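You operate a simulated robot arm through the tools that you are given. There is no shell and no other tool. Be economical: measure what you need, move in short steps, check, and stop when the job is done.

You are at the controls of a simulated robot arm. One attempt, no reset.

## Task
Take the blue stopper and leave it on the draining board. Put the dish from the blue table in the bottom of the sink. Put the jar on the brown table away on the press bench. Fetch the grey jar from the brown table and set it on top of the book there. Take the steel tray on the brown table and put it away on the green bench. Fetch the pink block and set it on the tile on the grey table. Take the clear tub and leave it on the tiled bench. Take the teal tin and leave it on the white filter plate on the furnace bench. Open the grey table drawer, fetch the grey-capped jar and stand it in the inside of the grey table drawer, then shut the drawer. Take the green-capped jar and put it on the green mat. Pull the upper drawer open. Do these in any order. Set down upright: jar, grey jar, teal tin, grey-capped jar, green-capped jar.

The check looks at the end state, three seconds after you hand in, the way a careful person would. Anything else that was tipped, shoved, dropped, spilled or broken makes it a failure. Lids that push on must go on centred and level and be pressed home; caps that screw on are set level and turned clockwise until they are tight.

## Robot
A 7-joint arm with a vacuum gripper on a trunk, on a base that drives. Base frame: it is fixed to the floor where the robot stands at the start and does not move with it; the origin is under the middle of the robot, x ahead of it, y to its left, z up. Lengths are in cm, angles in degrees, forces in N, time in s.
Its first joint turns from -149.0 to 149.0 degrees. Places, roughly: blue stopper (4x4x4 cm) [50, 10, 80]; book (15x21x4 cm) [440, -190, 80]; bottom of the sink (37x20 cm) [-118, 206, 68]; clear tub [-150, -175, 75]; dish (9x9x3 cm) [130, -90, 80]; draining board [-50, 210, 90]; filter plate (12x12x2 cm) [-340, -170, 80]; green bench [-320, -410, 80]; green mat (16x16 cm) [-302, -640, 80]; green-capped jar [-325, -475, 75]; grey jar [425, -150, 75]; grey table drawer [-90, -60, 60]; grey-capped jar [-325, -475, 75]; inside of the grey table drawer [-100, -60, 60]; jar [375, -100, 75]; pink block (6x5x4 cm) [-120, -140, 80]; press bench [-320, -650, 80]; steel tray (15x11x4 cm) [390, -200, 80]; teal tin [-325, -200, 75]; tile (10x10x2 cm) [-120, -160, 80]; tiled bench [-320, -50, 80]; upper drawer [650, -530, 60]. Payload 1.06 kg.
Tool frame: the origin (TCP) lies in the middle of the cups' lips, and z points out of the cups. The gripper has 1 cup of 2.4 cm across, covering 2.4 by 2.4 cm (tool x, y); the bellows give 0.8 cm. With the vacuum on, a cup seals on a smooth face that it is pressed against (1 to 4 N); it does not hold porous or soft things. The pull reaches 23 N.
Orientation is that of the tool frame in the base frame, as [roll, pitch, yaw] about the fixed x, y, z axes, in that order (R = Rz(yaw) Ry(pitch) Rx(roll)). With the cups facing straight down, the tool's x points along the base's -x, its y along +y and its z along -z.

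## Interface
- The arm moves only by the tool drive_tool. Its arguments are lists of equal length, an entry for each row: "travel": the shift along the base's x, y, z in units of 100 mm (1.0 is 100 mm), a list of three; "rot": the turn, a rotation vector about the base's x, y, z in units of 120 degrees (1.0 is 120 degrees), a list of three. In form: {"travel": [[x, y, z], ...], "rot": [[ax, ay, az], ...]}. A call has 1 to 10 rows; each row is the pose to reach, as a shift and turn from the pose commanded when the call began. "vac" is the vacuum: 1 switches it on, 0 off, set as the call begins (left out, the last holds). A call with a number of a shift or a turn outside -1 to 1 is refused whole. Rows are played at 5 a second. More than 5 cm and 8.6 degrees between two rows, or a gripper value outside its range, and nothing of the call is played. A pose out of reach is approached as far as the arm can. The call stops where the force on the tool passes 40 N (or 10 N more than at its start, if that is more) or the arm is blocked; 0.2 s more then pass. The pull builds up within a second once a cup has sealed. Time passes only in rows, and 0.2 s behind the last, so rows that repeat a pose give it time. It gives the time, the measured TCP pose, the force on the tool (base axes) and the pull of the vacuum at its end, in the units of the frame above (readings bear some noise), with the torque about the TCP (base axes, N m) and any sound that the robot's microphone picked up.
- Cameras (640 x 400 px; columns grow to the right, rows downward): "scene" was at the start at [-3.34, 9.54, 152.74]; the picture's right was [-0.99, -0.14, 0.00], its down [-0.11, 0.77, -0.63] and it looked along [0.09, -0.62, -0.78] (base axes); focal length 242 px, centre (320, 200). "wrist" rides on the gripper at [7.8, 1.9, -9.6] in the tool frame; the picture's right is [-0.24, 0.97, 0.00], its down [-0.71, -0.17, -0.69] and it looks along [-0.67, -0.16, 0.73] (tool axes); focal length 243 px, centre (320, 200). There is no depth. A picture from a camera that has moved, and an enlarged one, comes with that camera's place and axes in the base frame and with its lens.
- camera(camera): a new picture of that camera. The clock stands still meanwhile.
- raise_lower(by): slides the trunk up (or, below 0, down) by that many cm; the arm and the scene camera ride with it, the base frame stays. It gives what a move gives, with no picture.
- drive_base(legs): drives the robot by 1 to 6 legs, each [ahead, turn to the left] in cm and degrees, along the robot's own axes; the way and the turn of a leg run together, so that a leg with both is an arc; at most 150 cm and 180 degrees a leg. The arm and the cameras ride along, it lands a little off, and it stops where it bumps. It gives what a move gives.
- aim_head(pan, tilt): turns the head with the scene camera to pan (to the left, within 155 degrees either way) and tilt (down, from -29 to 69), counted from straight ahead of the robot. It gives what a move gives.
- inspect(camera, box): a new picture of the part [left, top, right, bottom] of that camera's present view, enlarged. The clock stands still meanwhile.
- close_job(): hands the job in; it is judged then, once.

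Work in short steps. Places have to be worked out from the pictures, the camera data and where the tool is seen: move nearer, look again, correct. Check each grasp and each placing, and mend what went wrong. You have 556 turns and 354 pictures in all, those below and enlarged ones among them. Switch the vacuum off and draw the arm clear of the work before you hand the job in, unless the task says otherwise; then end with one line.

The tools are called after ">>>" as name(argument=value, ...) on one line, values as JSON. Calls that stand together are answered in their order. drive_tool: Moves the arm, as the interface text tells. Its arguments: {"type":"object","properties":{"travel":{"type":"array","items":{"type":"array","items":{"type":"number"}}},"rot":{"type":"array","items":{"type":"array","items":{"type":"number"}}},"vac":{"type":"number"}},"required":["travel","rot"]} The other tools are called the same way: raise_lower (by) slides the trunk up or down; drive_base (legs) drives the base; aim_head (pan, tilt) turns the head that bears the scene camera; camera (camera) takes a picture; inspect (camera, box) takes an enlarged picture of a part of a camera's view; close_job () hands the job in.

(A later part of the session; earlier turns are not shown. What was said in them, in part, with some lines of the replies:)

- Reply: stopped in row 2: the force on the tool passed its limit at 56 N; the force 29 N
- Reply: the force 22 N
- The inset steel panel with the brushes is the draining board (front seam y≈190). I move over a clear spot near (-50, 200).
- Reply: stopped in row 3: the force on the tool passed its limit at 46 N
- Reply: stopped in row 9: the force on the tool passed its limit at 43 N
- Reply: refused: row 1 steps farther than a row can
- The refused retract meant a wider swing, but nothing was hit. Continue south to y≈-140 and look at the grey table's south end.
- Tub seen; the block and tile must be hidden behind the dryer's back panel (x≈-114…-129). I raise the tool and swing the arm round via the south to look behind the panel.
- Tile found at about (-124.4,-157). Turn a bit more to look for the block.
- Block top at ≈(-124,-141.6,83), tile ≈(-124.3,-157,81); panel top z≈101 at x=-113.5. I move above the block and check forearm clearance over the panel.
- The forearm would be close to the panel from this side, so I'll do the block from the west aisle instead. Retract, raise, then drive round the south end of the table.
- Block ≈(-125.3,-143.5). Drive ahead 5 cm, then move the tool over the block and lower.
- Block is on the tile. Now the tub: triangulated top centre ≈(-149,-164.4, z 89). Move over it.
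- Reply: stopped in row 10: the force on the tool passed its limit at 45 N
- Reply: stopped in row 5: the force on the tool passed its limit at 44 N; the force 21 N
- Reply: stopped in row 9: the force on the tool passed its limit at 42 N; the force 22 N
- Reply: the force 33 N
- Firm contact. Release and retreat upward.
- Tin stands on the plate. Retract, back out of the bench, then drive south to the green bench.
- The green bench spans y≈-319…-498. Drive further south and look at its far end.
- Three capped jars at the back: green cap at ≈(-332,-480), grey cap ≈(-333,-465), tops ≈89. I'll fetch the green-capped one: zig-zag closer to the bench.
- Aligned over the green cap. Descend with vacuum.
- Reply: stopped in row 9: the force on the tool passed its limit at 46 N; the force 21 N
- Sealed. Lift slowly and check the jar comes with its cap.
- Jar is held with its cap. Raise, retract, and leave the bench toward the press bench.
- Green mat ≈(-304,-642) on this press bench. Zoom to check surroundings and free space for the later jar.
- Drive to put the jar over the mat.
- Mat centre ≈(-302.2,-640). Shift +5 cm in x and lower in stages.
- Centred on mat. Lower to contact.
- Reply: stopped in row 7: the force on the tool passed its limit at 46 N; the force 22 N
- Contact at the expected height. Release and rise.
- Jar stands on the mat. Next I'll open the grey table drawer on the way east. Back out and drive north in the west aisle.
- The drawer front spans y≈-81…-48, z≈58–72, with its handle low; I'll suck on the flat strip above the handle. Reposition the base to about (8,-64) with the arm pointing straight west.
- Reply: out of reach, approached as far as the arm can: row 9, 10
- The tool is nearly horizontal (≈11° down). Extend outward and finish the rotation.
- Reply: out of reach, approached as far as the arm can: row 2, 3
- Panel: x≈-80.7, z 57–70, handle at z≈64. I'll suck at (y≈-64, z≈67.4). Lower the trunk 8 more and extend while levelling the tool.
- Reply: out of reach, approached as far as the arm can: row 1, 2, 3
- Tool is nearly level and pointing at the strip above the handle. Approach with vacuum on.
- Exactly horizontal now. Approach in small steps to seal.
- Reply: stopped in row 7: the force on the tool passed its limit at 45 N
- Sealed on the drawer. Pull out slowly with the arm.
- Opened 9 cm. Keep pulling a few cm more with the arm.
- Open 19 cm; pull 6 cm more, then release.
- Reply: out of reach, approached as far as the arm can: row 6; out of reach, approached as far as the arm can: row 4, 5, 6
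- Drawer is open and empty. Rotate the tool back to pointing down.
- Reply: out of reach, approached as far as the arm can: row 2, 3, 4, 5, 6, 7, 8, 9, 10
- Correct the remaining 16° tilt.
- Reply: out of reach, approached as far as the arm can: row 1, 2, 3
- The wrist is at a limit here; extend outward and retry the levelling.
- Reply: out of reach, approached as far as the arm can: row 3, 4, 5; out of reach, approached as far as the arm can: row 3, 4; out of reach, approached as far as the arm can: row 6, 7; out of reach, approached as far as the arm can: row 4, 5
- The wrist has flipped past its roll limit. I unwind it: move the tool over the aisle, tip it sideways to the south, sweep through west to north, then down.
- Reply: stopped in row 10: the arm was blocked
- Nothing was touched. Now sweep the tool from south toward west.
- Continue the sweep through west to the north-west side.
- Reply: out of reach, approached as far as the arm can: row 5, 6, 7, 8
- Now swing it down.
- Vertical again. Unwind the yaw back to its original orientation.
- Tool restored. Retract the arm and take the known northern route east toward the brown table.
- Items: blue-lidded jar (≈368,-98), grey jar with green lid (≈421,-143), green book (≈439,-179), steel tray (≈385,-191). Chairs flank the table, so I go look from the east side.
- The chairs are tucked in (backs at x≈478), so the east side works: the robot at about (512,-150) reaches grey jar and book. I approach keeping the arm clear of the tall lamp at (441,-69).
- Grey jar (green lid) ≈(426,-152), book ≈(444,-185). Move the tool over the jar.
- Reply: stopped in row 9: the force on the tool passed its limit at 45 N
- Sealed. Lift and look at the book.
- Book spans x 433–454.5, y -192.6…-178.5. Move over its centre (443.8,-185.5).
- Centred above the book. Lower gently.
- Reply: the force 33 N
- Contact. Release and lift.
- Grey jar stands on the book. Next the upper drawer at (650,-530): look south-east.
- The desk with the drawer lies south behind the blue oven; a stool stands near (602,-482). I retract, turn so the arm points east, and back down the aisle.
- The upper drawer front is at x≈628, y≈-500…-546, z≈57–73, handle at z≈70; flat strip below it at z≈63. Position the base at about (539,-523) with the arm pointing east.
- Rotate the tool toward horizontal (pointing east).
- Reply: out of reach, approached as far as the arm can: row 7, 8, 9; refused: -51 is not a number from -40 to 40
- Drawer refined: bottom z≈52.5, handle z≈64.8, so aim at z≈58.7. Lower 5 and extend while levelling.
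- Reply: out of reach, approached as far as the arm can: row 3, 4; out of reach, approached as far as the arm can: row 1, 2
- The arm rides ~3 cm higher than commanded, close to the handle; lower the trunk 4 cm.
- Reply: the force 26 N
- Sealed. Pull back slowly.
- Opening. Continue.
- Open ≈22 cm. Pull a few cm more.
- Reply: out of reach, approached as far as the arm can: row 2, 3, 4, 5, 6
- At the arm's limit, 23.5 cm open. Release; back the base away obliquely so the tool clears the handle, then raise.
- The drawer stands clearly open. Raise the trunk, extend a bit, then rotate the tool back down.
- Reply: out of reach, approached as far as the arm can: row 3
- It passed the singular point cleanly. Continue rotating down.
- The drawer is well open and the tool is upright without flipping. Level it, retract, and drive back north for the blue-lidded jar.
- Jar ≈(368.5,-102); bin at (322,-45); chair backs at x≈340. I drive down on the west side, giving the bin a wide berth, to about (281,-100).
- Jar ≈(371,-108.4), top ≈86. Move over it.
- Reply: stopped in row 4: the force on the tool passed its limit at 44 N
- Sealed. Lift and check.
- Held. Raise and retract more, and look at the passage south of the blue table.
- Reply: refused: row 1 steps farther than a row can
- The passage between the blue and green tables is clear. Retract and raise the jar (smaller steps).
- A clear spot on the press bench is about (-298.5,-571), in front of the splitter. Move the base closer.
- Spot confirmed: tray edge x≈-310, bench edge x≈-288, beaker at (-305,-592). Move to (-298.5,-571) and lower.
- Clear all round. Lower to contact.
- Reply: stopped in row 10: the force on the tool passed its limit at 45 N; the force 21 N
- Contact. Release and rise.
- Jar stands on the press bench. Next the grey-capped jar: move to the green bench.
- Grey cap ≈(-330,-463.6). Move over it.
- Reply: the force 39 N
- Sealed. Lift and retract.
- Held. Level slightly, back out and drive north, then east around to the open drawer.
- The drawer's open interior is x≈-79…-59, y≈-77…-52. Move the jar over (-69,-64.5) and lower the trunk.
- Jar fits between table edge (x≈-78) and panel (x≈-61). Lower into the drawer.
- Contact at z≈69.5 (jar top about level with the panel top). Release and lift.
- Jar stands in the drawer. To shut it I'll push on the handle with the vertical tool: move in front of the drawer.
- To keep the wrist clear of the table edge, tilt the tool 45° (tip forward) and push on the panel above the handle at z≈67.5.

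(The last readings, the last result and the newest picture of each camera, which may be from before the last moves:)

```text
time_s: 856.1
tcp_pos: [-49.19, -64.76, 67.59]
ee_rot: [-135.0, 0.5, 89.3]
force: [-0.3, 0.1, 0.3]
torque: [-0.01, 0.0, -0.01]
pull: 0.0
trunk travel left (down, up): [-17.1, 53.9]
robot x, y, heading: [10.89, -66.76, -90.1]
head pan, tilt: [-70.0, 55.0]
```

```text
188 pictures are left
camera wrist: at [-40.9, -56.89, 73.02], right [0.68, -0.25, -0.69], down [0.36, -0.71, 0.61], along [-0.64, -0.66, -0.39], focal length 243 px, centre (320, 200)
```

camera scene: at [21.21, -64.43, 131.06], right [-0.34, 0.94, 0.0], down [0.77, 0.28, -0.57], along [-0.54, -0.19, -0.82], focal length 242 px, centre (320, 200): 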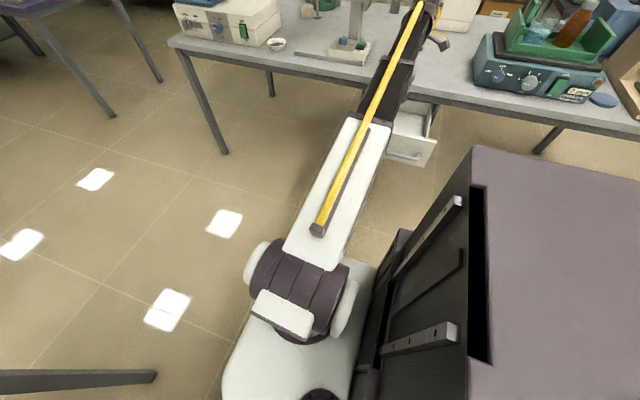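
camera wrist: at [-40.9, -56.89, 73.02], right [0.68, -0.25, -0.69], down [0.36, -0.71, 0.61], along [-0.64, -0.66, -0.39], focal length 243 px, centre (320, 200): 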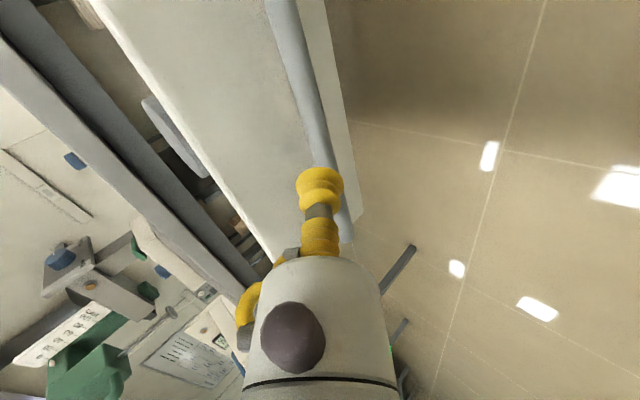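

Jar cap top ≈69.6, below the frame. Push the drawer in with small steps.

>>> drive_tool(travel=[[-0.2, 0, -0.12], [-0.4, 0, -0.12], [-0.55, 0, -0.12], [-0.65, 0, -0.12], [-0.75, 0, -0.12], [-0.85, 0, -0.12], [-0.95, 0, -0.12], [-1.0, 0, -0.12]], rot=[[0, 0, 0], [0, 0, 0], [0, 0, 0], [0, 0, 0], [0, 0, 0], [0, 0, 0], [0, 0, 0], [0, 0, 0]])

>>> drive_tool(travel=[[-0.1, 0, 0], [-0.2, 0, 0], [-0.3, 0, 0], [-0.4, 0, 0], [-0.5, 0, 0], [-0.6, 0, 0], [-0.7, 0, 0], [-0.8, 0, 0], [-0.9, 0, 0]], rot=[[0, 0, 0], [0, 0, 0], [0, 0, 0], [0, 0, 0], [0, 0, 0], [0, 0, 0], [0, 0, 0], [0, 0, 0], [0, 0, 0]])

>>> camera(camera="wrist")

```text
time_s: 858.0
tcp_pos: [-59.0, -64.83, 66.39]
ee_rot: [-134.9, 0.5, 89.3]
force: [2.1, -0.4, 0.4]
torque: [0.04, 0.03, -0.02]
pull: 0.1
trunk travel left (down, up): [-17.1, 53.9]
robot x, y, heading: [11.1, -66.74, -90.5]
head pan, tilt: [-70.0, 55.0]
```

```text
time_s: 860.0
tcp_pos: [-67.92, -64.7, 66.26]
ee_rot: [-134.9, 0.4, 89.4]
force: [1.1, 1.4, 0.2]
torque: [-0.01, 0.03, -0.04]
pull: 0.1
trunk travel left (down, up): [-17.1, 53.9]
robot x, y, heading: [11.16, -66.34, -90.1]
head pan, tilt: [-70.0, 55.0]
```

```text
187 pictures are left
camera wrist: at [-59.72, -56.94, 71.71], right [0.68, -0.25, -0.69], down [0.35, -0.71, 0.61], along [-0.64, -0.66, -0.4], focal length 243 px, centre (320, 200)
```

wrist: 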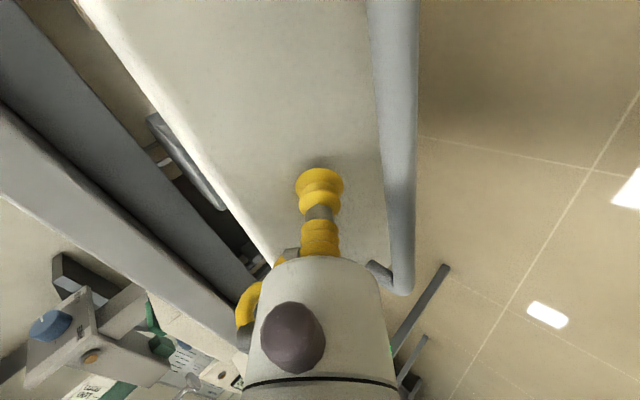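

Moving with ~1–2 N. Continue gently, watching the force.

>>> drive_tool(travel=[[-0.1, 0, 0], [-0.2, 0, 0], [-0.3, 0, 0], [-0.4, 0, 0], [-0.5, 0, 0], [-0.6, 0, 0]], rot=[[0, 0, 0], [0, 0, 0], [0, 0, 0], [0, 0, 0], [0, 0, 0], [0, 0, 0]])

>>> camera(camera="wrist")

```text
time_s: 861.4
tcp_pos: [-73.79, -64.89, 66.15]
ee_rot: [-135.0, 0.5, 89.3]
force: [1.5, -0.2, -0.5]
torque: [0.03, 0.0, 0.0]
pull: 0.0
trunk travel left (down, up): [-17.1, 53.9]
robot x, y, heading: [10.9, -66.64, -90.4]
head pan, tilt: [-70.0, 55.0]
```

```text
186 pictures are left
camera wrist: at [-65.58, -56.92, 71.66], right [0.68, -0.25, -0.69], down [0.35, -0.71, 0.61], along [-0.64, -0.66, -0.4], focal length 243 px, centre (320, 200)
```

wrist: 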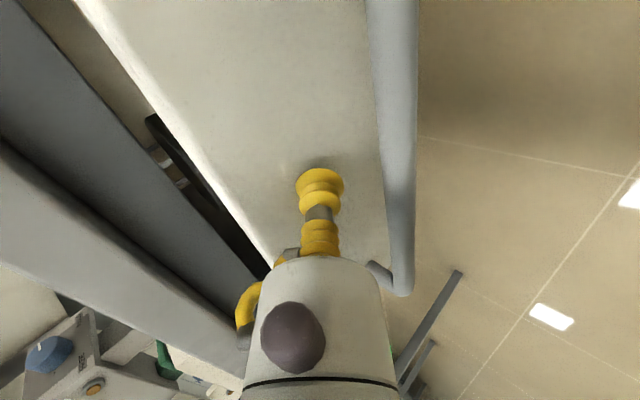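

Jar has slid under the frame without contact. Push the last few centimetres.

>>> drive_tool(travel=[[-0.1, 0, 0], [-0.2, 0, 0], [-0.3, 0, 0], [-0.4, 0, 0], [-0.5, 0, 0], [-0.55, 0, 0], [-0.6, 0, 0], [-0.65, 0, 0], [-0.7, 0, 0], [-0.74, 0, 0]], rot=[[0, 0, 0], [0, 0, 0], [0, 0, 0], [0, 0, 0], [0, 0, 0], [0, 0, 0], [0, 0, 0], [0, 0, 0], [0, 0, 0], [0, 0, 0]])

>>> camera(camera="wrist")

```text
time_s: 863.2
tcp_pos: [-79.75, -64.83, 66.29]
ee_rot: [-135.6, 0.4, 89.2]
force: [13.6, 0.5, 3.1]
torque: [0.04, 0.18, 0.02]
pull: 0.0
trunk travel left (down, up): [-17.1, 53.9]
robot x, y, heading: [10.72, -66.28, -90.2]
head pan, tilt: [-70.0, 55.0]
stopped in row 9: the force on the tool passed its limit at 45 N (the readings are from after the stop); the commanded pose is now the measured one
```

```text
185 pictures are left
camera wrist: at [-71.62, -56.95, 71.6], right [0.69, -0.25, -0.68], down [0.35, -0.71, 0.61], along [-0.63, -0.66, -0.4], focal length 243 px, centre (320, 200)
```

wrist: 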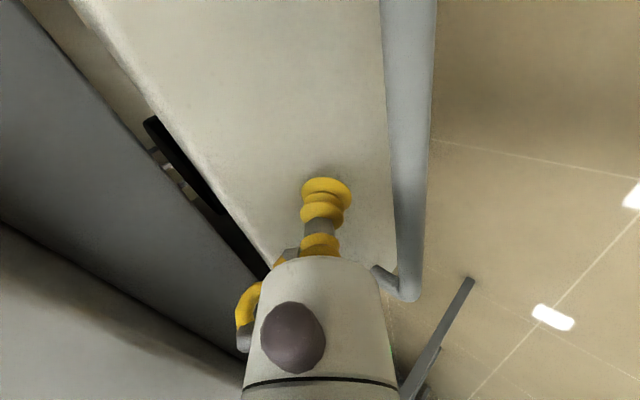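

Reached the end stop (panel ≈-80.7 as at the start): shut. Retreat, rotate back to vertical, and raise.

>>> drive_tool(travel=[[0.3, 0, 0], [0.7, 0, 0], [1.0, 0, 0]], rot=[[0, 0, 0], [0, 0, 0], [0, 0, 0]])

>>> raise_lower(by=40)

>>> drive_tool(travel=[[0.2, 0, 0], [0.4, 0, 0], [0.4, 0, 0], [0.4, 0, 0], [0.4, 0, 0], [0.4, 0, 0]], rot=[[0, -0.065, 0], [0, -0.13, 0], [0, -0.195, 0], [0, -0.26, 0], [0, -0.32, 0], [0, -0.37, 0]])

>>> aim_head(pan=-100, tilt=45)

>>> camera(camera="scene")

```text
time_s: 864.0
tcp_pos: [-69.93, -64.87, 65.63]
ee_rot: [-135.4, 0.5, 89.2]
force: [-0.3, -0.1, -0.3]
torque: [0.0, -0.01, 0.0]
pull: 0.0
trunk travel left (down, up): [-17.1, 53.9]
robot x, y, heading: [11.34, -66.42, -90.0]
head pan, tilt: [-70.0, 55.0]
```

```text
time_s: 867.9
tcp_pos: [-70.05, -64.76, 105.64]
ee_rot: [-135.5, 0.4, 89.2]
force: [-0.6, 0.3, -0.3]
torque: [-0.02, -0.01, 0.04]
pull: 0.0
trunk travel left (down, up): [-57.1, 13.9]
robot x, y, heading: [11.22, -66.55, -90.3]
head pan, tilt: [-70.0, 55.0]
```

```text
time_s: 869.2
tcp_pos: [-66.09, -64.7, 105.71]
ee_rot: [180.0, -0.3, 89.2]
force: [0.0, -0.2, 0.1]
torque: [0.02, -0.03, 0.01]
pull: 0.0
trunk travel left (down, up): [-57.1, 13.9]
robot x, y, heading: [10.87, -66.3, -90.3]
head pan, tilt: [-70.0, 55.0]
```

```text
time_s: 870.2
tcp_pos: [-65.93, -64.83, 105.73]
ee_rot: [-179.8, -0.2, 89.2]
force: [0.7, 0.8, 1.1]
torque: [-0.01, 0.0, -0.02]
pull: 0.0
trunk travel left (down, up): [-57.1, 13.9]
robot x, y, heading: [10.95, -66.47, -90.3]
head pan, tilt: [-100.0, 45.0]
```

```text
184 pictures are left
camera scene: at [20.01, -60.55, 150.69], right [0.18, 0.98, 0.0], down [0.7, -0.13, -0.71], along [-0.7, 0.13, -0.71], focal length 242 px, centre (320, 200)
```

scene: 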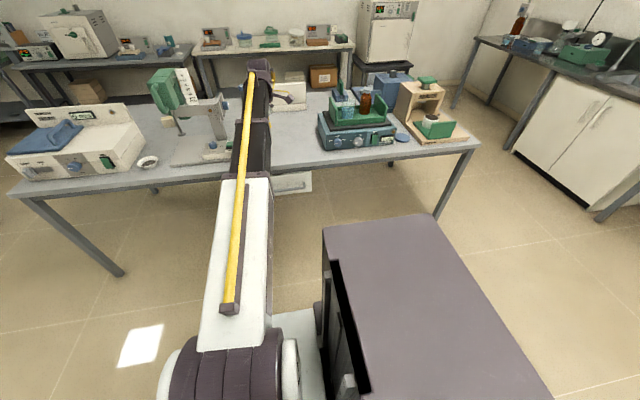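

Drawer is shut. Last: the steel tray at ≈(386.5,-196). Retract, raise, and drive east along the passage to about (293,-195).

>>> drive_tool(travel=[[0.4, 0, 0], [0.8, 0, 0], [1.0, 0, 0]], rot=[[0, 0, 0], [0, 0, 0], [0, 0, 0]])

>>> raise_lower(by=13.5)

>>> drive_base(legs=[[124, 0], [0, -90], [-150, 0], [-130, 0]])

```text
time_s: 871.0
tcp_pos: [-56.04, -64.81, 105.96]
ee_rot: [-179.9, -0.1, 89.1]
force: [0.8, 0.4, 0.4]
torque: [0.01, -0.01, -0.04]
pull: 0.0
trunk travel left (down, up): [-57.1, 13.9]
robot x, y, heading: [10.76, -66.48, -90.2]
head pan, tilt: [-100.0, 45.0]
```

```text
time_s: 872.6
tcp_pos: [-56.19, -64.82, 119.41]
ee_rot: [-179.9, -0.2, 89.2]
force: [-0.8, 0.2, 0.3]
torque: [0.02, 0.03, -0.04]
pull: 0.1
trunk travel left (down, up): [-70.6, 0.4]
robot x, y, heading: [10.76, -66.39, -90.2]
head pan, tilt: [-100.0, 45.0]
```

```text
time_s: 895.9
tcp_pos: [286.67, -129.63, 119.33]
ee_rot: [-179.9, -0.1, 0.6]
force: [-0.5, 0.1, -0.1]
torque: [0.02, -0.01, -0.01]
pull: 0.0
trunk travel left (down, up): [-70.6, 0.4]
robot x, y, heading: [287.25, -196.41, -178.8]
head pan, tilt: [-100.0, 45.0]
```

>>> drive_base(legs=[[0, -90]])

>>> camera(camera="wrist")

>>> aim_head(pan=-85, tilt=45)

>>> camera(camera="scene")

```text
time_s: 900.1
tcp_pos: [353.75, -196.5, 119.29]
ee_rot: [-179.8, -0.2, -89.6]
force: [0.4, 0.4, 0.2]
torque: [-0.04, 0.04, -0.01]
pull: 0.2
trunk travel left (down, up): [-70.6, 0.4]
robot x, y, heading: [287.26, -196.82, 91.2]
head pan, tilt: [-100.0, 45.0]
```

```text
183 pictures are left
camera wrist: at [352.08, -204.12, 129.01], right [-0.97, 0.23, 0.0], down [0.16, 0.71, 0.68], along [0.16, 0.66, -0.73], focal length 243 px, centre (320, 200)
```

wrist: 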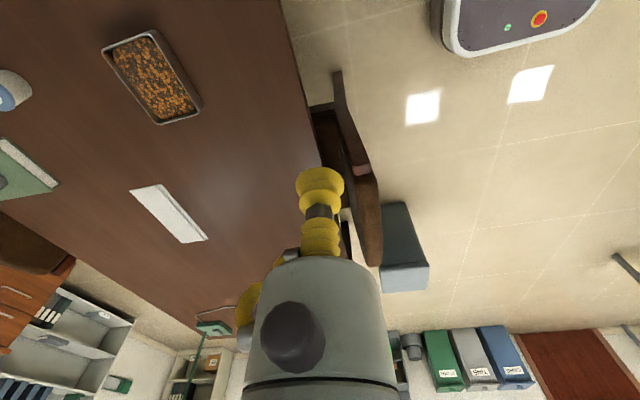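

```text
time_s: 900.9
tcp_pos: [353.89, -196.4, 119.32]
ee_rot: [-180.0, -0.3, -89.4]
force: [0.2, 0.0, 0.6]
torque: [-0.02, -0.01, -0.01]
pull: 0.0
trunk travel left (down, up): [-70.6, 0.4]
robot x, y, heading: [286.37, -196.39, 91.4]
head pan, tilt: [-85.0, 45.0]
```

```text
182 pictures are left
camera scene: at [278.15, -200.48, 164.19], right [0.11, -0.99, 0.0], down [-0.7, -0.07, -0.71], along [0.7, 0.07, -0.71], focal length 242 px, centre (320, 200)
```

scene: 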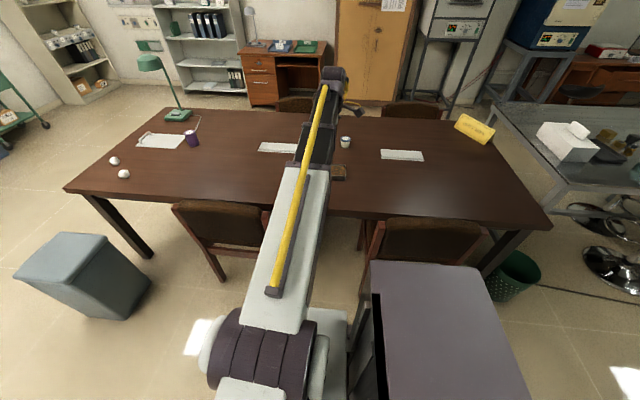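

Tray ≈(389,-197) is just out of reach; edge the base ~12 cm closer between the chairs.

>>> drive_base(legs=[[0, -60], [14, 0], [0, 60]])

>>> inspect(camera="wrist", box=[40, 0, 300, 180])

```text
time_s: 907.5
tcp_pos: [365.48, -186.39, 119.42]
ee_rot: [-179.9, -0.2, -87.2]
force: [-0.9, -0.3, -0.2]
torque: [0.0, 0.01, 0.0]
pull: 0.1
trunk travel left (down, up): [-70.6, 0.4]
robot x, y, heading: [298.44, -189.21, 93.3]
head pan, tilt: [-85.0, 45.0]
```

```text
2.22 times, centred on (170, 90) of wrist
camera zoom: at [363.98, -193.96, 129.02], right [-0.98, 0.19, 0.0], down [0.13, 0.72, 0.68], along [0.13, 0.67, -0.73], focal length 539 px, centre (653, 444)
```

zoom: 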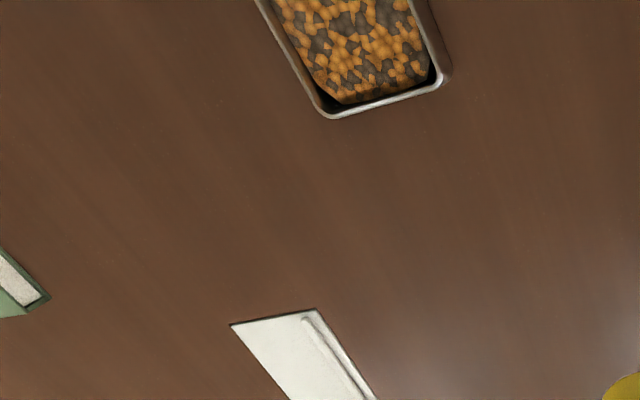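

>>> drive_tool(travel=[[0.4, -0.18, 0], [0.8, -0.36, 0], [1.0, -0.5, 0]], rot=[[0, 0, 0], [0, 0, 0], [0, 0, 0]])

>>> drive_tool(travel=[[0.4, -0.18, 0], [0.8, -0.36, 0], [1.0, -0.5, -0.3], [1.0, -0.5, -0.7], [1.0, -0.5, -1.0]], rot=[[0, 0, 0], [0, 0, 0], [0, 0, 0], [0, 0, 0], [0, 0, 0]])

>>> camera(camera="wrist")

```text
time_s: 908.3
tcp_pos: [375.5, -191.37, 119.16]
ee_rot: [-179.9, -0.2, -87.0]
force: [0.8, -0.1, -0.5]
torque: [0.01, 0.0, -0.05]
pull: 0.0
trunk travel left (down, up): [-70.6, 0.4]
robot x, y, heading: [298.46, -189.16, 93.5]
head pan, tilt: [-85.0, 45.0]
```

```text
time_s: 909.5
tcp_pos: [385.52, -196.49, 108.85]
ee_rot: [-179.9, -0.2, -87.0]
force: [0.5, -0.1, 0.2]
torque: [0.01, 0.01, 0.0]
pull: 0.1
trunk travel left (down, up): [-70.6, 0.4]
robot x, y, heading: [298.34, -189.0, 93.5]
head pan, tilt: [-85.0, 45.0]
```

```text
180 pictures are left
camera wrist: at [384.08, -204.1, 118.64], right [-0.98, 0.18, 0.0], down [0.13, 0.72, 0.68], along [0.13, 0.67, -0.73], focal length 243 px, centre (320, 200)
```

wrist: 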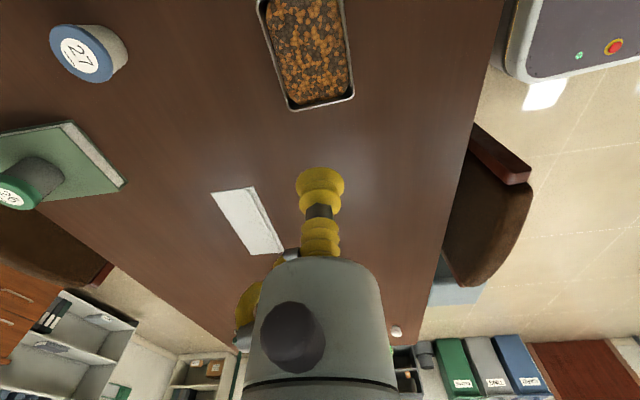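

>>> drive_tool(travel=[[0.1, 0, -0.4], [0.22, 0, -0.8], [0.22, 0, -1.0]], rot=[[0, 0, 0], [0, 0, 0], [0, 0, 0]])

>>> drive_tool(travel=[[0, 0, -0.4], [0, 0, -0.8]], rot=[[0, 0, 0], [0, 0, 0]])

>>> camera(camera="wrist")

>>> camera(camera="scene")

```text
time_s: 910.3
tcp_pos: [387.69, -196.45, 99.1]
ee_rot: [-179.8, -0.1, -87.2]
force: [1.1, -0.1, -0.5]
torque: [-0.02, 0.01, -0.02]
pull: 0.0
trunk travel left (down, up): [-70.6, 0.4]
robot x, y, heading: [298.56, -189.13, 93.6]
head pan, tilt: [-85.0, 45.0]
```

```text
time_s: 910.9
tcp_pos: [387.79, -196.23, 91.27]
ee_rot: [-179.9, -0.2, -87.2]
force: [0.6, 0.1, 0.1]
torque: [0.03, -0.03, -0.02]
pull: 0.2
trunk travel left (down, up): [-70.6, 0.4]
robot x, y, heading: [298.49, -189.1, 93.5]
head pan, tilt: [-85.0, 45.0]
```

```text
179 pictures are left
camera wrist: at [386.33, -203.94, 100.8], right [-0.98, 0.19, 0.0], down [0.13, 0.72, 0.68], along [0.13, 0.67, -0.73], focal length 243 px, centre (320, 200)
```

wrist: 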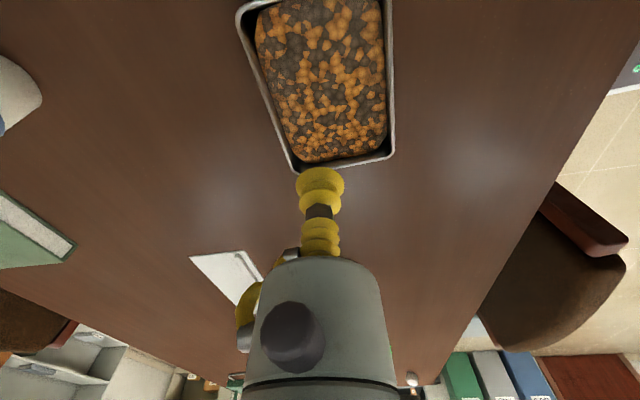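

```text
178 pictures are left
camera scene: at [289.99, -193.43, 164.2], right [0.15, -0.99, 0.0], down [-0.7, -0.1, -0.71], along [0.7, 0.1, -0.71], focal length 242 px, centre (320, 200)
```

scene: 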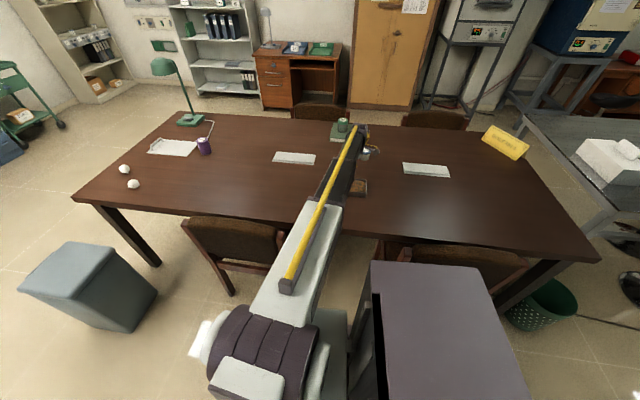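

Centred over the fill. Descend with vacuum.

>>> drive_tool(travel=[[-0.03, -0.02, -0.45], [-0.03, -0.02, -0.9], [-0.03, -0.02, -1.0]], rot=[[0, 0, 0], [0, 0, 0], [0, 0, 0]], vac=1)

>>> drive_tool(travel=[[0, 0, -0.04], [0, 0, -0.08], [0, 0, -0.12], [0, 0, -0.16], [0, 0, -0.2], [0, 0, -0.24], [0, 0, -0.28], [0, 0, -0.32], [0, 0, -0.36], [0, 0, -0.4]], rot=[[0, 0, 0], [0, 0, 0], [0, 0, 0], [0, 0, 0], [0, 0, 0], [0, 0, 0], [0, 0, 0], [0, 0, 0], [0, 0, 0], [0, 0, 0]])

```text
time_s: 911.7
tcp_pos: [387.33, -196.56, 81.21]
ee_rot: [-179.7, -0.3, -87.1]
force: [0.7, 0.2, 0.1]
torque: [0.01, 0.01, 0.0]
pull: 0.1
trunk travel left (down, up): [-70.6, 0.4]
robot x, y, heading: [298.43, -188.88, 93.3]
head pan, tilt: [-85.0, 45.0]
```

```text
time_s: 913.9
tcp_pos: [387.27, -196.44, 77.39]
ee_rot: [-179.8, -0.2, -87.1]
force: [0.1, -0.1, -0.1]
torque: [0.01, -0.04, 0.0]
pull: 0.0
trunk travel left (down, up): [-70.6, 0.4]
robot x, y, heading: [298.18, -189.24, 93.7]
head pan, tilt: [-85.0, 45.0]
```

>>> drive_tool(travel=[[0, 0, -0.03], [0, 0, -0.06], [0, 0, -0.09], [0, 0, -0.12], [0, 0, -0.15], [0, 0, -0.18], [0, 0, -0.21], [0, 0, -0.24], [0, 0, -0.27], [0, 0, -0.3]], rot=[[0, 0, 0], [0, 0, 0], [0, 0, 0], [0, 0, 0], [0, 0, 0], [0, 0, 0], [0, 0, 0], [0, 0, 0], [0, 0, 0], [0, 0, 0]])

>>> camera(camera="wrist")

```text
time_s: 915.8
tcp_pos: [387.44, -196.47, 75.56]
ee_rot: [-179.4, -0.3, -87.1]
force: [-3.9, 0.9, 15.4]
torque: [0.06, 0.04, 0.06]
pull: 22.4
trunk travel left (down, up): [-70.6, 0.4]
robot x, y, heading: [298.26, -189.26, 93.6]
head pan, tilt: [-85.0, 45.0]
stopped in row 9: the force on the tool passed its limit at 43 N (the readings are from after the stop); the commanded pose is now the measured one
```

```text
177 pictures are left
camera wrist: at [385.8, -204.16, 85.17], right [-0.98, 0.19, -0.01], down [0.13, 0.72, 0.68], along [0.13, 0.67, -0.73], focal length 243 px, centre (320, 200)
```

wrist: 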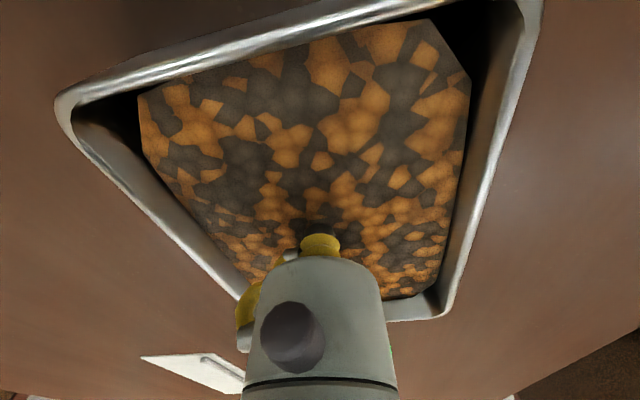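

It sealed (22 N). Lift slowly and check what comes up.

>>> drive_tool(travel=[[0, 0, 0.05], [0, 0, 0.1], [0, 0, 0.15], [0, 0, 0.2], [0, 0, 0.3]], rot=[[0, 0, 0], [0, 0, 0], [0, 0, 0], [0, 0, 0], [0, 0, 0]])

>>> camera(camera="wrist")

>>> inspect(camera="scene", box=[300, 140, 420, 220])

```text
time_s: 917.0
tcp_pos: [387.47, -196.41, 78.33]
ee_rot: [-179.5, -0.3, -87.1]
force: [0.3, 0.2, -2.7]
torque: [0.03, -0.01, 0.0]
pull: 23.0
trunk travel left (down, up): [-70.6, 0.4]
robot x, y, heading: [298.16, -189.44, 93.5]
head pan, tilt: [-85.0, 45.0]
```

```text
176 pictures are left
camera wrist: at [386.06, -204.13, 88.0], right [-0.98, 0.19, -0.01], down [0.13, 0.72, 0.68], along [0.13, 0.67, -0.73], focal length 243 px, centre (320, 200)
```

wrist: 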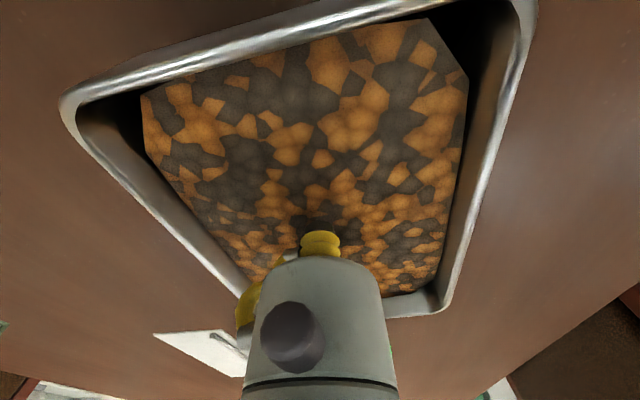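

```text
5.00 times, centred on (360, 180) of scene
camera zoom: at [289.98, -193.43, 164.19], right [0.15, -0.99, 0.0], down [-0.7, -0.1, -0.71], along [0.7, 0.1, -0.71], focal length 1212 px, centre (120, 300)
```

zoom: 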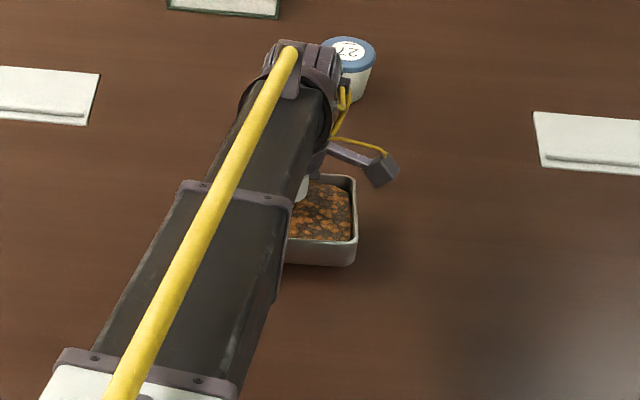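

The tray hangs level. Raise and retract.

>>> drive_tool(travel=[[0, 0, 0.3], [0, 0, 0.6], [0, 0, 1.0]], rot=[[0, 0, 0], [0, 0, 0], [0, 0, 0]])

>>> drive_tool(travel=[[0, 0, 0.4], [0, 0, 0.8], [0, 0, 1.0]], rot=[[0, 0, 0], [0, 0, 0], [0, 0, 0]])

>>> drive_tool(travel=[[-0.3, 0.1, 0.3], [-0.6, 0.2, 0.6], [-0.9, 0.3, 0.9], [-1.0, 0.3, 1.0]], rot=[[0, 0, 0], [0, 0, 0], [0, 0, 0], [0, 0, 0]])

>>> drive_tool(travel=[[-0.35, 0.1, 0.2], [-0.7, 0.2, 0.4], [-1.0, 0.3, 0.6]], rot=[[0, 0, 0], [0, 0, 0], [0, 0, 0]])

>>> camera(camera="wrist")

```text
time_s: 917.8
tcp_pos: [387.42, -196.25, 88.21]
ee_rot: [-179.6, -0.2, -87.1]
force: [-0.9, 0.1, -3.2]
torque: [-0.04, -0.03, 0.0]
pull: 22.6
trunk travel left (down, up): [-70.6, 0.4]
robot x, y, heading: [298.46, -189.04, 93.6]
head pan, tilt: [-85.0, 45.0]
```

```text
time_s: 918.5
tcp_pos: [387.35, -196.28, 98.18]
ee_rot: [-179.6, -0.4, -87.0]
force: [0.6, 0.3, -4.1]
torque: [0.0, -0.01, 0.0]
pull: 22.9
trunk travel left (down, up): [-70.6, 0.4]
robot x, y, heading: [298.54, -189.2, 93.4]
head pan, tilt: [-85.0, 45.0]
```

```text
time_s: 919.5
tcp_pos: [377.23, -193.28, 108.12]
ee_rot: [-179.6, -0.3, -87.2]
force: [0.9, 0.0, -3.1]
torque: [0.0, -0.01, -0.03]
pull: 22.6
trunk travel left (down, up): [-70.6, 0.4]
robot x, y, heading: [298.39, -189.15, 93.5]
head pan, tilt: [-85.0, 45.0]
```

```text
time_s: 920.4
tcp_pos: [367.07, -190.51, 114.16]
ee_rot: [-179.5, -0.3, -87.0]
force: [0.1, -0.3, -4.0]
torque: [-0.03, -0.06, 0.04]
pull: 23.4
trunk travel left (down, up): [-70.6, 0.4]
robot x, y, heading: [298.54, -188.98, 93.4]
head pan, tilt: [-85.0, 45.0]
```

```text
174 pictures are left
camera wrist: at [365.5, -198.09, 123.83], right [-0.98, 0.18, -0.01], down [0.13, 0.72, 0.68], along [0.13, 0.67, -0.73], focal length 243 px, centre (320, 200)
```

wrist: 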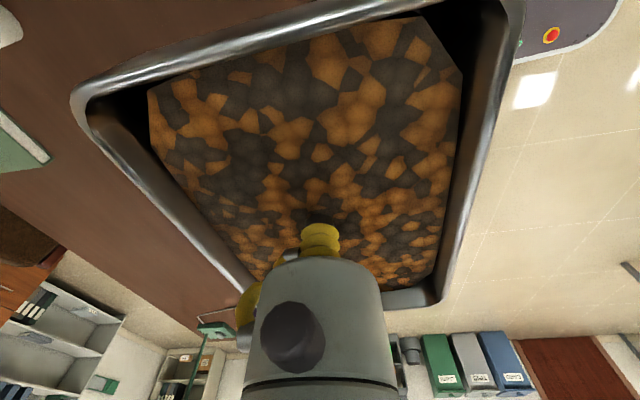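

Good. Retract a bit more, then drive the known route west.

>>> drive_tool(travel=[[-0.35, 0, 0.15], [-0.7, 0, 0.3], [-0.8, 0, 0.5]], rot=[[0, 0, 0], [0, 0, 0], [0, 0, 0]])

>>> drive_base(legs=[[-6, 0], [0, 88]])

```text
time_s: 921.1
tcp_pos: [359.47, -190.49, 119.15]
ee_rot: [-179.6, -0.3, -87.1]
force: [0.6, -0.2, -3.4]
torque: [0.0, -0.02, -0.02]
pull: 22.7
trunk travel left (down, up): [-70.6, 0.4]
robot x, y, heading: [298.45, -189.23, 93.6]
head pan, tilt: [-85.0, 45.0]
```

```text
time_s: 925.8
tcp_pos: [302.84, -134.49, 119.19]
ee_rot: [-179.5, -0.3, 0.5]
force: [0.3, 0.4, -2.7]
torque: [-0.03, -0.04, -0.03]
pull: 22.3
trunk travel left (down, up): [-70.6, 0.4]
robot x, y, heading: [299.17, -195.16, -179.1]
head pan, tilt: [-85.0, 45.0]
```

>>> drive_base(legs=[[0, -2], [150, 0], [148, 0]])

>>> drive_base(legs=[[0, 38], [80, 0], [0, -38], [145, 0], [0, 90]])

```text
time_s: 940.8
tcp_pos: [5.17, -129.08, 119.23]
ee_rot: [-179.5, -0.3, -4.2]
force: [1.1, 0.0, -2.8]
torque: [0.03, -0.02, 0.01]
pull: 23.4
trunk travel left (down, up): [-70.6, 0.4]
robot x, y, heading: [-3.42, -189.05, 176.6]
head pan, tilt: [-85.0, 45.0]
```

```text
time_s: 959.2
tcp_pos: [-274.56, -216.35, 119.15]
ee_rot: [-179.5, -0.3, 85.2]
force: [0.4, 0.6, -4.1]
torque: [-0.01, 0.0, 0.03]
pull: 22.7
trunk travel left (down, up): [-70.6, 0.4]
robot x, y, heading: [-214.4, -225.74, -94.1]
head pan, tilt: [-85.0, 45.0]
```

>>> drive_base(legs=[[0, 9.3], [150, 0], [63, 0], [0, -65], [58, 0], [0, 60]])

>>> aim_head(pan=-85, tilt=42)

>>> camera(camera="scene")

>>> camera(camera="wrist")

```text
time_s: 978.9
tcp_pos: [-305.37, -466.63, 119.32]
ee_rot: [-179.5, -0.2, 91.0]
force: [0.1, 1.3, -3.7]
torque: [-0.01, -0.02, 0.02]
pull: 22.6
trunk travel left (down, up): [-70.6, 0.4]
robot x, y, heading: [-244.39, -469.95, -88.4]
head pan, tilt: [-85.0, 45.0]
```

```text
time_s: 979.5
tcp_pos: [-305.23, -466.55, 119.14]
ee_rot: [-179.5, -0.3, 90.9]
force: [0.3, 0.3, -4.3]
torque: [0.0, 0.0, 0.0]
pull: 22.8
trunk travel left (down, up): [-70.6, 0.4]
robot x, y, heading: [-244.4, -469.81, -88.6]
head pan, tilt: [-85.0, 42.0]
```

```text
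173 pictures are left
camera scene: at [-235.76, -466.0, 164.62], right [-0.11, 0.99, 0.0], down [0.67, 0.08, -0.74], along [-0.74, -0.08, -0.67], focal length 242 px, centre (320, 200)
```

scene: 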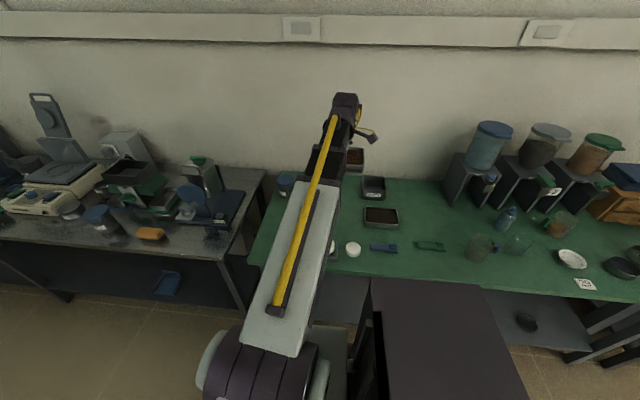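

```text
172 pictures are left
camera wrist: at [-303.31, -458.61, 128.82], right [0.98, -0.22, -0.01], down [-0.15, -0.71, 0.68], along [-0.16, -0.66, -0.73], focal length 243 px, centre (320, 200)
```

wrist: 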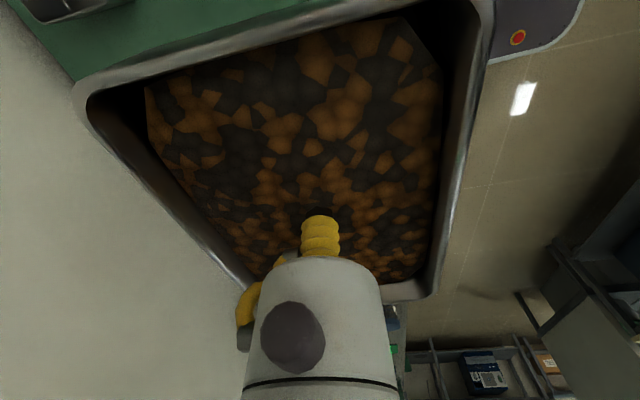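

The rack would lie under the forearm at the jar spot, so I choose the open area around (-325,-421.5) instead. Back the base 46 cm north and look.

>>> drive_base(legs=[[-46, 0]])

>>> aim_head(pan=-60, tilt=42)

>>> camera(camera="scene")

>>> camera(camera="wrist")

```text
time_s: 982.3
tcp_pos: [-306.2, -420.37, 119.26]
ee_rot: [-179.5, -0.4, 90.4]
force: [-0.2, -0.1, -4.2]
torque: [-0.01, 0.01, -0.02]
pull: 22.7
trunk travel left (down, up): [-70.6, 0.4]
robot x, y, heading: [-245.46, -424.64, -88.8]
head pan, tilt: [-85.0, 42.0]
```

```text
time_s: 983.2
tcp_pos: [-306.18, -420.42, 119.12]
ee_rot: [-179.5, -0.3, 90.5]
force: [0.5, 0.4, -3.2]
torque: [0.02, -0.04, 0.01]
pull: 23.3
trunk travel left (down, up): [-70.6, 0.4]
robot x, y, heading: [-245.32, -424.42, -88.9]
head pan, tilt: [-60.0, 42.0]
```

```text
171 pictures are left
camera scene: at [-235.56, -423.85, 164.63], right [-0.51, 0.86, 0.0], down [0.57, 0.34, -0.74], along [-0.64, -0.38, -0.67], focal length 242 px, centre (320, 200)
```

scene: 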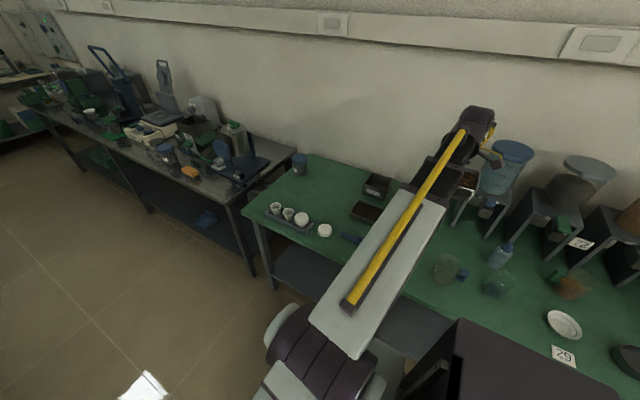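

```text
170 pictures are left
camera wrist: at [-304.19, -412.46, 128.82], right [0.97, -0.23, -0.01], down [-0.16, -0.71, 0.68], along [-0.16, -0.66, -0.73], focal length 243 px, centre (320, 200)
```

wrist: 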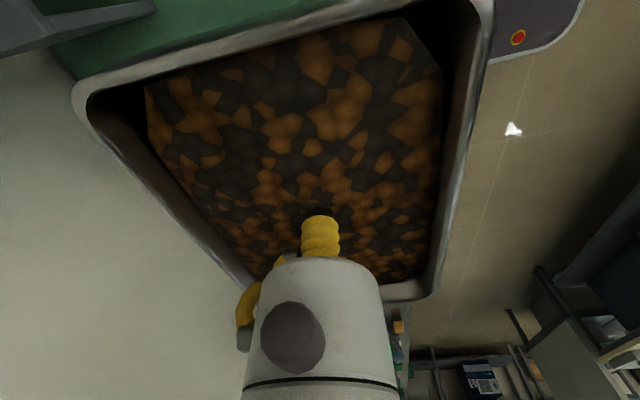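

Target (-321,-425.3): between the soil tray (south end y≈-440) and the pump stand (y≈-411). Move and lower part way, then check.

>>> drive_tool(travel=[[-0.4, -0.12, 0], [-0.8, -0.25, 0], [-1.0, -0.35, 0]], rot=[[0, 0, 0], [0, 0, 0], [0, 0, 0]])

>>> drive_tool(travel=[[-0.3, -0.1, 0], [-0.48, -0.15, -0.3], [-0.48, -0.15, -0.7], [-0.48, -0.15, -1.0]], rot=[[0, 0, 0], [0, 0, 0], [0, 0, 0], [0, 0, 0]])

>>> camera(camera="wrist")

>>> inspect(camera="scene", box=[300, 120, 580, 320])

```text
time_s: 984.0
tcp_pos: [-316.24, -424.04, 119.4]
ee_rot: [-179.6, -0.3, 90.5]
force: [0.3, 0.1, -4.1]
torque: [0.02, 0.01, -0.02]
pull: 22.5
trunk travel left (down, up): [-70.6, 0.4]
robot x, y, heading: [-245.41, -424.3, -88.9]
head pan, tilt: [-60.0, 42.0]
```

```text
time_s: 985.0
tcp_pos: [-321.19, -425.52, 109.09]
ee_rot: [-179.5, -0.3, 90.4]
force: [-0.3, -0.2, -3.9]
torque: [0.03, -0.02, 0.02]
pull: 22.5
trunk travel left (down, up): [-70.6, 0.4]
robot x, y, heading: [-245.2, -424.66, -88.6]
head pan, tilt: [-60.0, 42.0]
```

```text
169 pictures are left
camera wrist: at [-319.27, -417.6, 118.8], right [0.97, -0.23, -0.01], down [-0.16, -0.71, 0.68], along [-0.16, -0.66, -0.73], focal length 243 px, centre (320, 200)
```

wrist: 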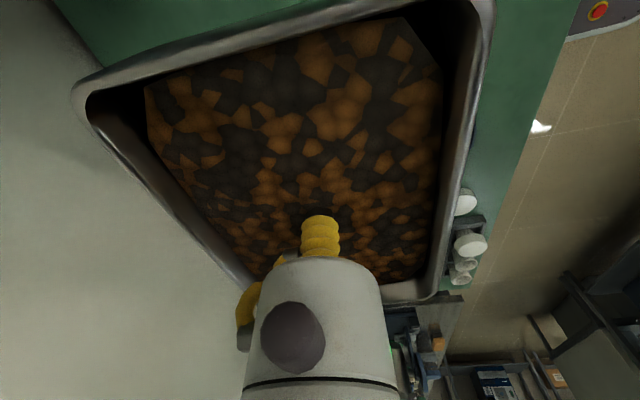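

```text
2.00 times, centred on (440, 220) of scene
camera zoom: at [-235.59, -423.87, 164.63], right [-0.51, 0.86, 0.0], down [0.57, 0.34, -0.74], along [-0.64, -0.38, -0.67], focal length 485 px, centre (80, 160)
```

zoom: 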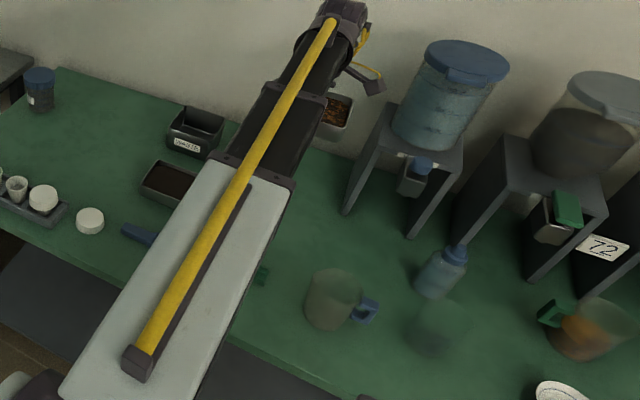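

Soil tray's near end is at y≈-437, stand foot at (-333.5,-409.5). Shift 3.5 cm north and lower.

>>> drive_tool(travel=[[0, 0.35, 0], [0, 0.35, -0.45], [0, 0.35, -0.9]], rot=[[0, 0, 0], [0, 0, 0], [0, 0, 0]])

>>> drive_tool(travel=[[0, 0, -0.4], [0, 0, -0.8], [0, 0, -1.0]], rot=[[0, 0, 0], [0, 0, 0], [0, 0, 0]])

>>> camera(camera="wrist")

>>> inspect(camera="scene", box=[300, 120, 580, 320])

```text
time_s: 985.8
tcp_pos: [-321.32, -421.99, 100.18]
ee_rot: [-179.6, -0.3, 90.4]
force: [0.1, -0.3, -3.4]
torque: [0.0, -0.02, -0.05]
pull: 23.1
trunk travel left (down, up): [-70.6, 0.4]
robot x, y, heading: [-245.13, -424.74, -88.7]
head pan, tilt: [-60.0, 42.0]
```

```text
time_s: 986.6
tcp_pos: [-320.99, -422.12, 89.87]
ee_rot: [-179.5, -0.3, 90.4]
force: [-0.3, -0.4, -3.3]
torque: [0.06, 0.02, 0.0]
pull: 23.5
trunk travel left (down, up): [-70.6, 0.4]
robot x, y, heading: [-245.35, -424.26, -89.0]
head pan, tilt: [-60.0, 42.0]
```

```text
167 pictures are left
camera wrist: at [-319.09, -414.19, 99.6], right [0.97, -0.23, -0.01], down [-0.16, -0.71, 0.68], along [-0.16, -0.66, -0.73], focal length 243 px, centre (320, 200)
```

wrist: 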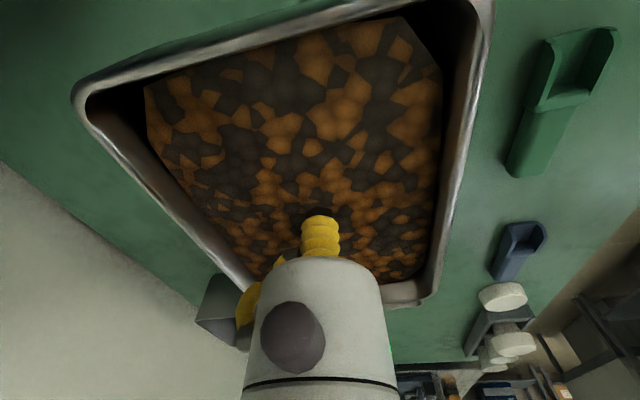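

```text
2.00 times, centred on (440, 220) of scene
camera zoom: at [-235.57, -423.86, 164.63], right [-0.51, 0.86, 0.0], down [0.57, 0.34, -0.74], along [-0.64, -0.38, -0.67], focal length 485 px, centre (80, 160)
```

zoom: 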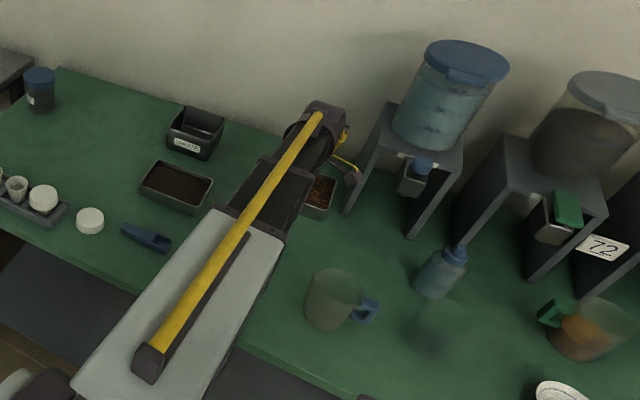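

Clear. Lower to contact.

>>> drive_tool(travel=[[0, 0, -0.35], [0, 0, -0.6], [0, 0, -0.7], [0, 0, -0.75], [0, 0, -0.79], [0, 0, -0.83], [0, 0, -0.87], [0, 0, -0.91], [0, 0, -0.95], [0, 0, -0.99]], rot=[[0, 0, 0], [0, 0, 0], [0, 0, 0], [0, 0, 0], [0, 0, 0], [0, 0, 0], [0, 0, 0], [0, 0, 0], [0, 0, 0], [0, 0, 0]])

>>> camera(camera="wrist")

```text
time_s: 988.8
tcp_pos: [-320.99, -422.01, 80.34]
ee_rot: [-179.3, -0.3, 90.6]
force: [-2.9, -0.8, 12.9]
torque: [-0.02, -0.04, -0.04]
pull: 23.4
trunk travel left (down, up): [-70.6, 0.4]
robot x, y, heading: [-245.6, -424.34, -89.1]
head pan, tilt: [-60.0, 42.0]
```

```text
165 pictures are left
camera wrist: at [-318.91, -413.95, 90.09], right [0.97, -0.23, -0.01], down [-0.16, -0.71, 0.68], along [-0.16, -0.66, -0.73], focal length 243 px, centre (320, 200)
```

wrist: 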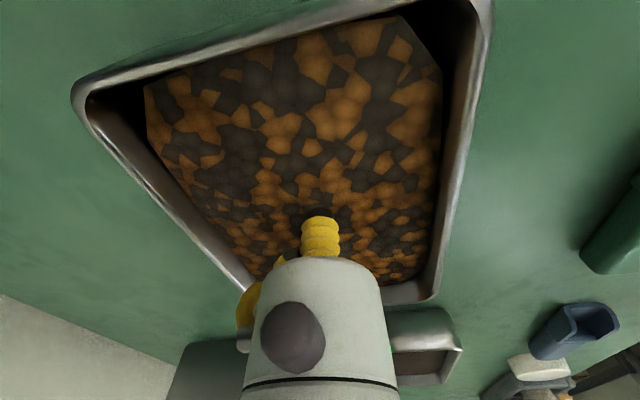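

Touchdown. Release and rise.

>>> drive_tool(travel=[[0, 0, -0.02], [0, 0, 0.03], [0, 0, 0.03], [0, 0, 0.03], [0, 0, 0.03], [0, 0, 0.15], [0, 0, 0.5], [0, 0, 1.0]], rot=[[0, 0, 0], [0, 0, 0], [0, 0, 0], [0, 0, 0], [0, 0, 0], [0, 0, 0], [0, 0, 0], [0, 0, 0]], vac=0)

>>> drive_tool(travel=[[0, 0, 0.5], [0, 0, 1.0]], rot=[[0, 0, 0], [0, 0, 0]])

>>> drive_tool(travel=[[0, 0, 0.5], [0.3, 0, 0.8], [0.7, 0, 1.0]], rot=[[0, 0, 0], [0, 0, 0], [0, 0, 0]])

>>> camera(camera="wrist")

>>> camera(camera="scene")

```text
time_s: 990.6
tcp_pos: [-320.87, -421.87, 90.74]
ee_rot: [-179.7, -0.2, 90.6]
force: [-0.4, 0.6, -0.3]
torque: [0.02, -0.01, 0.0]
pull: 0.0
trunk travel left (down, up): [-70.6, 0.4]
robot x, y, heading: [-245.45, -424.3, -89.0]
head pan, tilt: [-60.0, 42.0]
```

```text
time_s: 991.2
tcp_pos: [-320.99, -422.08, 100.53]
ee_rot: [-179.6, -0.3, 90.3]
force: [0.2, -0.6, -0.3]
torque: [0.0, 0.01, 0.01]
pull: 0.2
trunk travel left (down, up): [-70.6, 0.4]
robot x, y, heading: [-245.36, -424.3, -88.9]
head pan, tilt: [-60.0, 42.0]
```

```text
time_s: 992.0
tcp_pos: [-313.64, -422.13, 110.28]
ee_rot: [-179.4, -0.3, 90.5]
force: [-0.4, -0.2, -0.3]
torque: [-0.02, 0.0, -0.03]
pull: 0.1
trunk travel left (down, up): [-70.6, 0.4]
robot x, y, heading: [-245.43, -424.67, -89.0]
head pan, tilt: [-60.0, 42.0]
```

```text
164 pictures are left
camera wrist: at [-311.58, -414.18, 119.87], right [0.97, -0.23, -0.01], down [-0.16, -0.71, 0.68], along [-0.16, -0.66, -0.73], focal length 243 px, centre (320, 200)
```

wrist: 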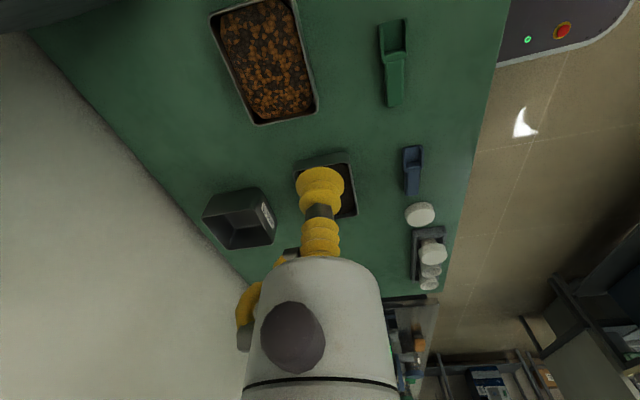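

```text
163 pictures are left
camera scene: at [-235.49, -423.86, 164.62], right [-0.51, 0.86, 0.0], down [0.57, 0.34, -0.74], along [-0.64, -0.38, -0.67], focal length 242 px, centre (320, 200)
```

scene: 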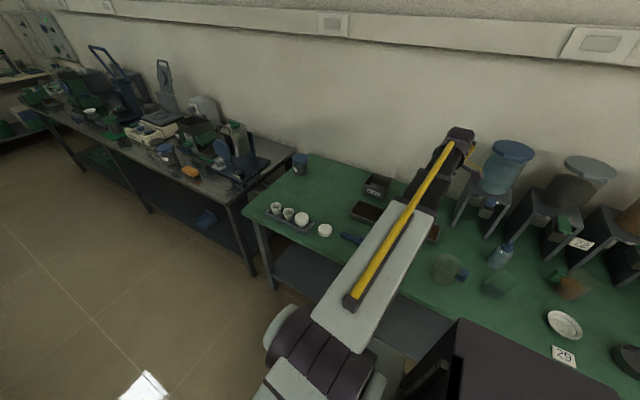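

The tray sits on the green bench and everything listed is done. Vacuum is off; draw the arm clear of the bench before handing in.

>>> drive_base(legs=[[0, -60], [-45, 0]])

>>> aim_head(pan=-30, tilt=35)

>>> camera(camera="scene")

```text
time_s: 997.2
tcp_pos: [-242.38, -342.09, 110.12]
ee_rot: [-179.6, -0.3, 31.8]
force: [-0.2, 0.3, -0.4]
torque: [-0.01, -0.03, 0.0]
pull: 0.1
trunk travel left (down, up): [-70.6, 0.4]
robot x, y, heading: [-208.61, -401.18, -147.7]
head pan, tilt: [-60.0, 42.0]
```

```text
time_s: 998.2
tcp_pos: [-242.51, -341.97, 110.3]
ee_rot: [-179.5, -0.3, 31.8]
force: [0.5, 1.0, 0.2]
torque: [-0.01, 0.01, 0.02]
pull: 0.1
trunk travel left (down, up): [-70.6, 0.4]
robot x, y, heading: [-209.0, -401.69, -147.3]
head pan, tilt: [-30.0, 35.0]
```

```text
162 pictures are left
camera scene: at [-204.66, -413.71, 165.68], right [-0.04, 1.0, 0.0], down [0.57, 0.02, -0.82], along [-0.82, -0.03, -0.57], focal length 242 px, centre (320, 200)
```

scene: 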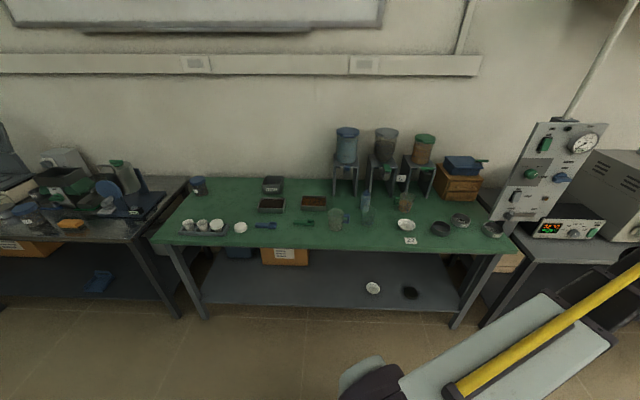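

The bench is tidy with the tray in place, and the arm is clear. Handing in.

>>> close_job()

```text
The job is handed in.
```

All eleven tasks are done, and I handed the job in with the vacuum off and the arm clear of the work; the upper drawer is pulled about 23 cm open, which was as far as the arm could take it.
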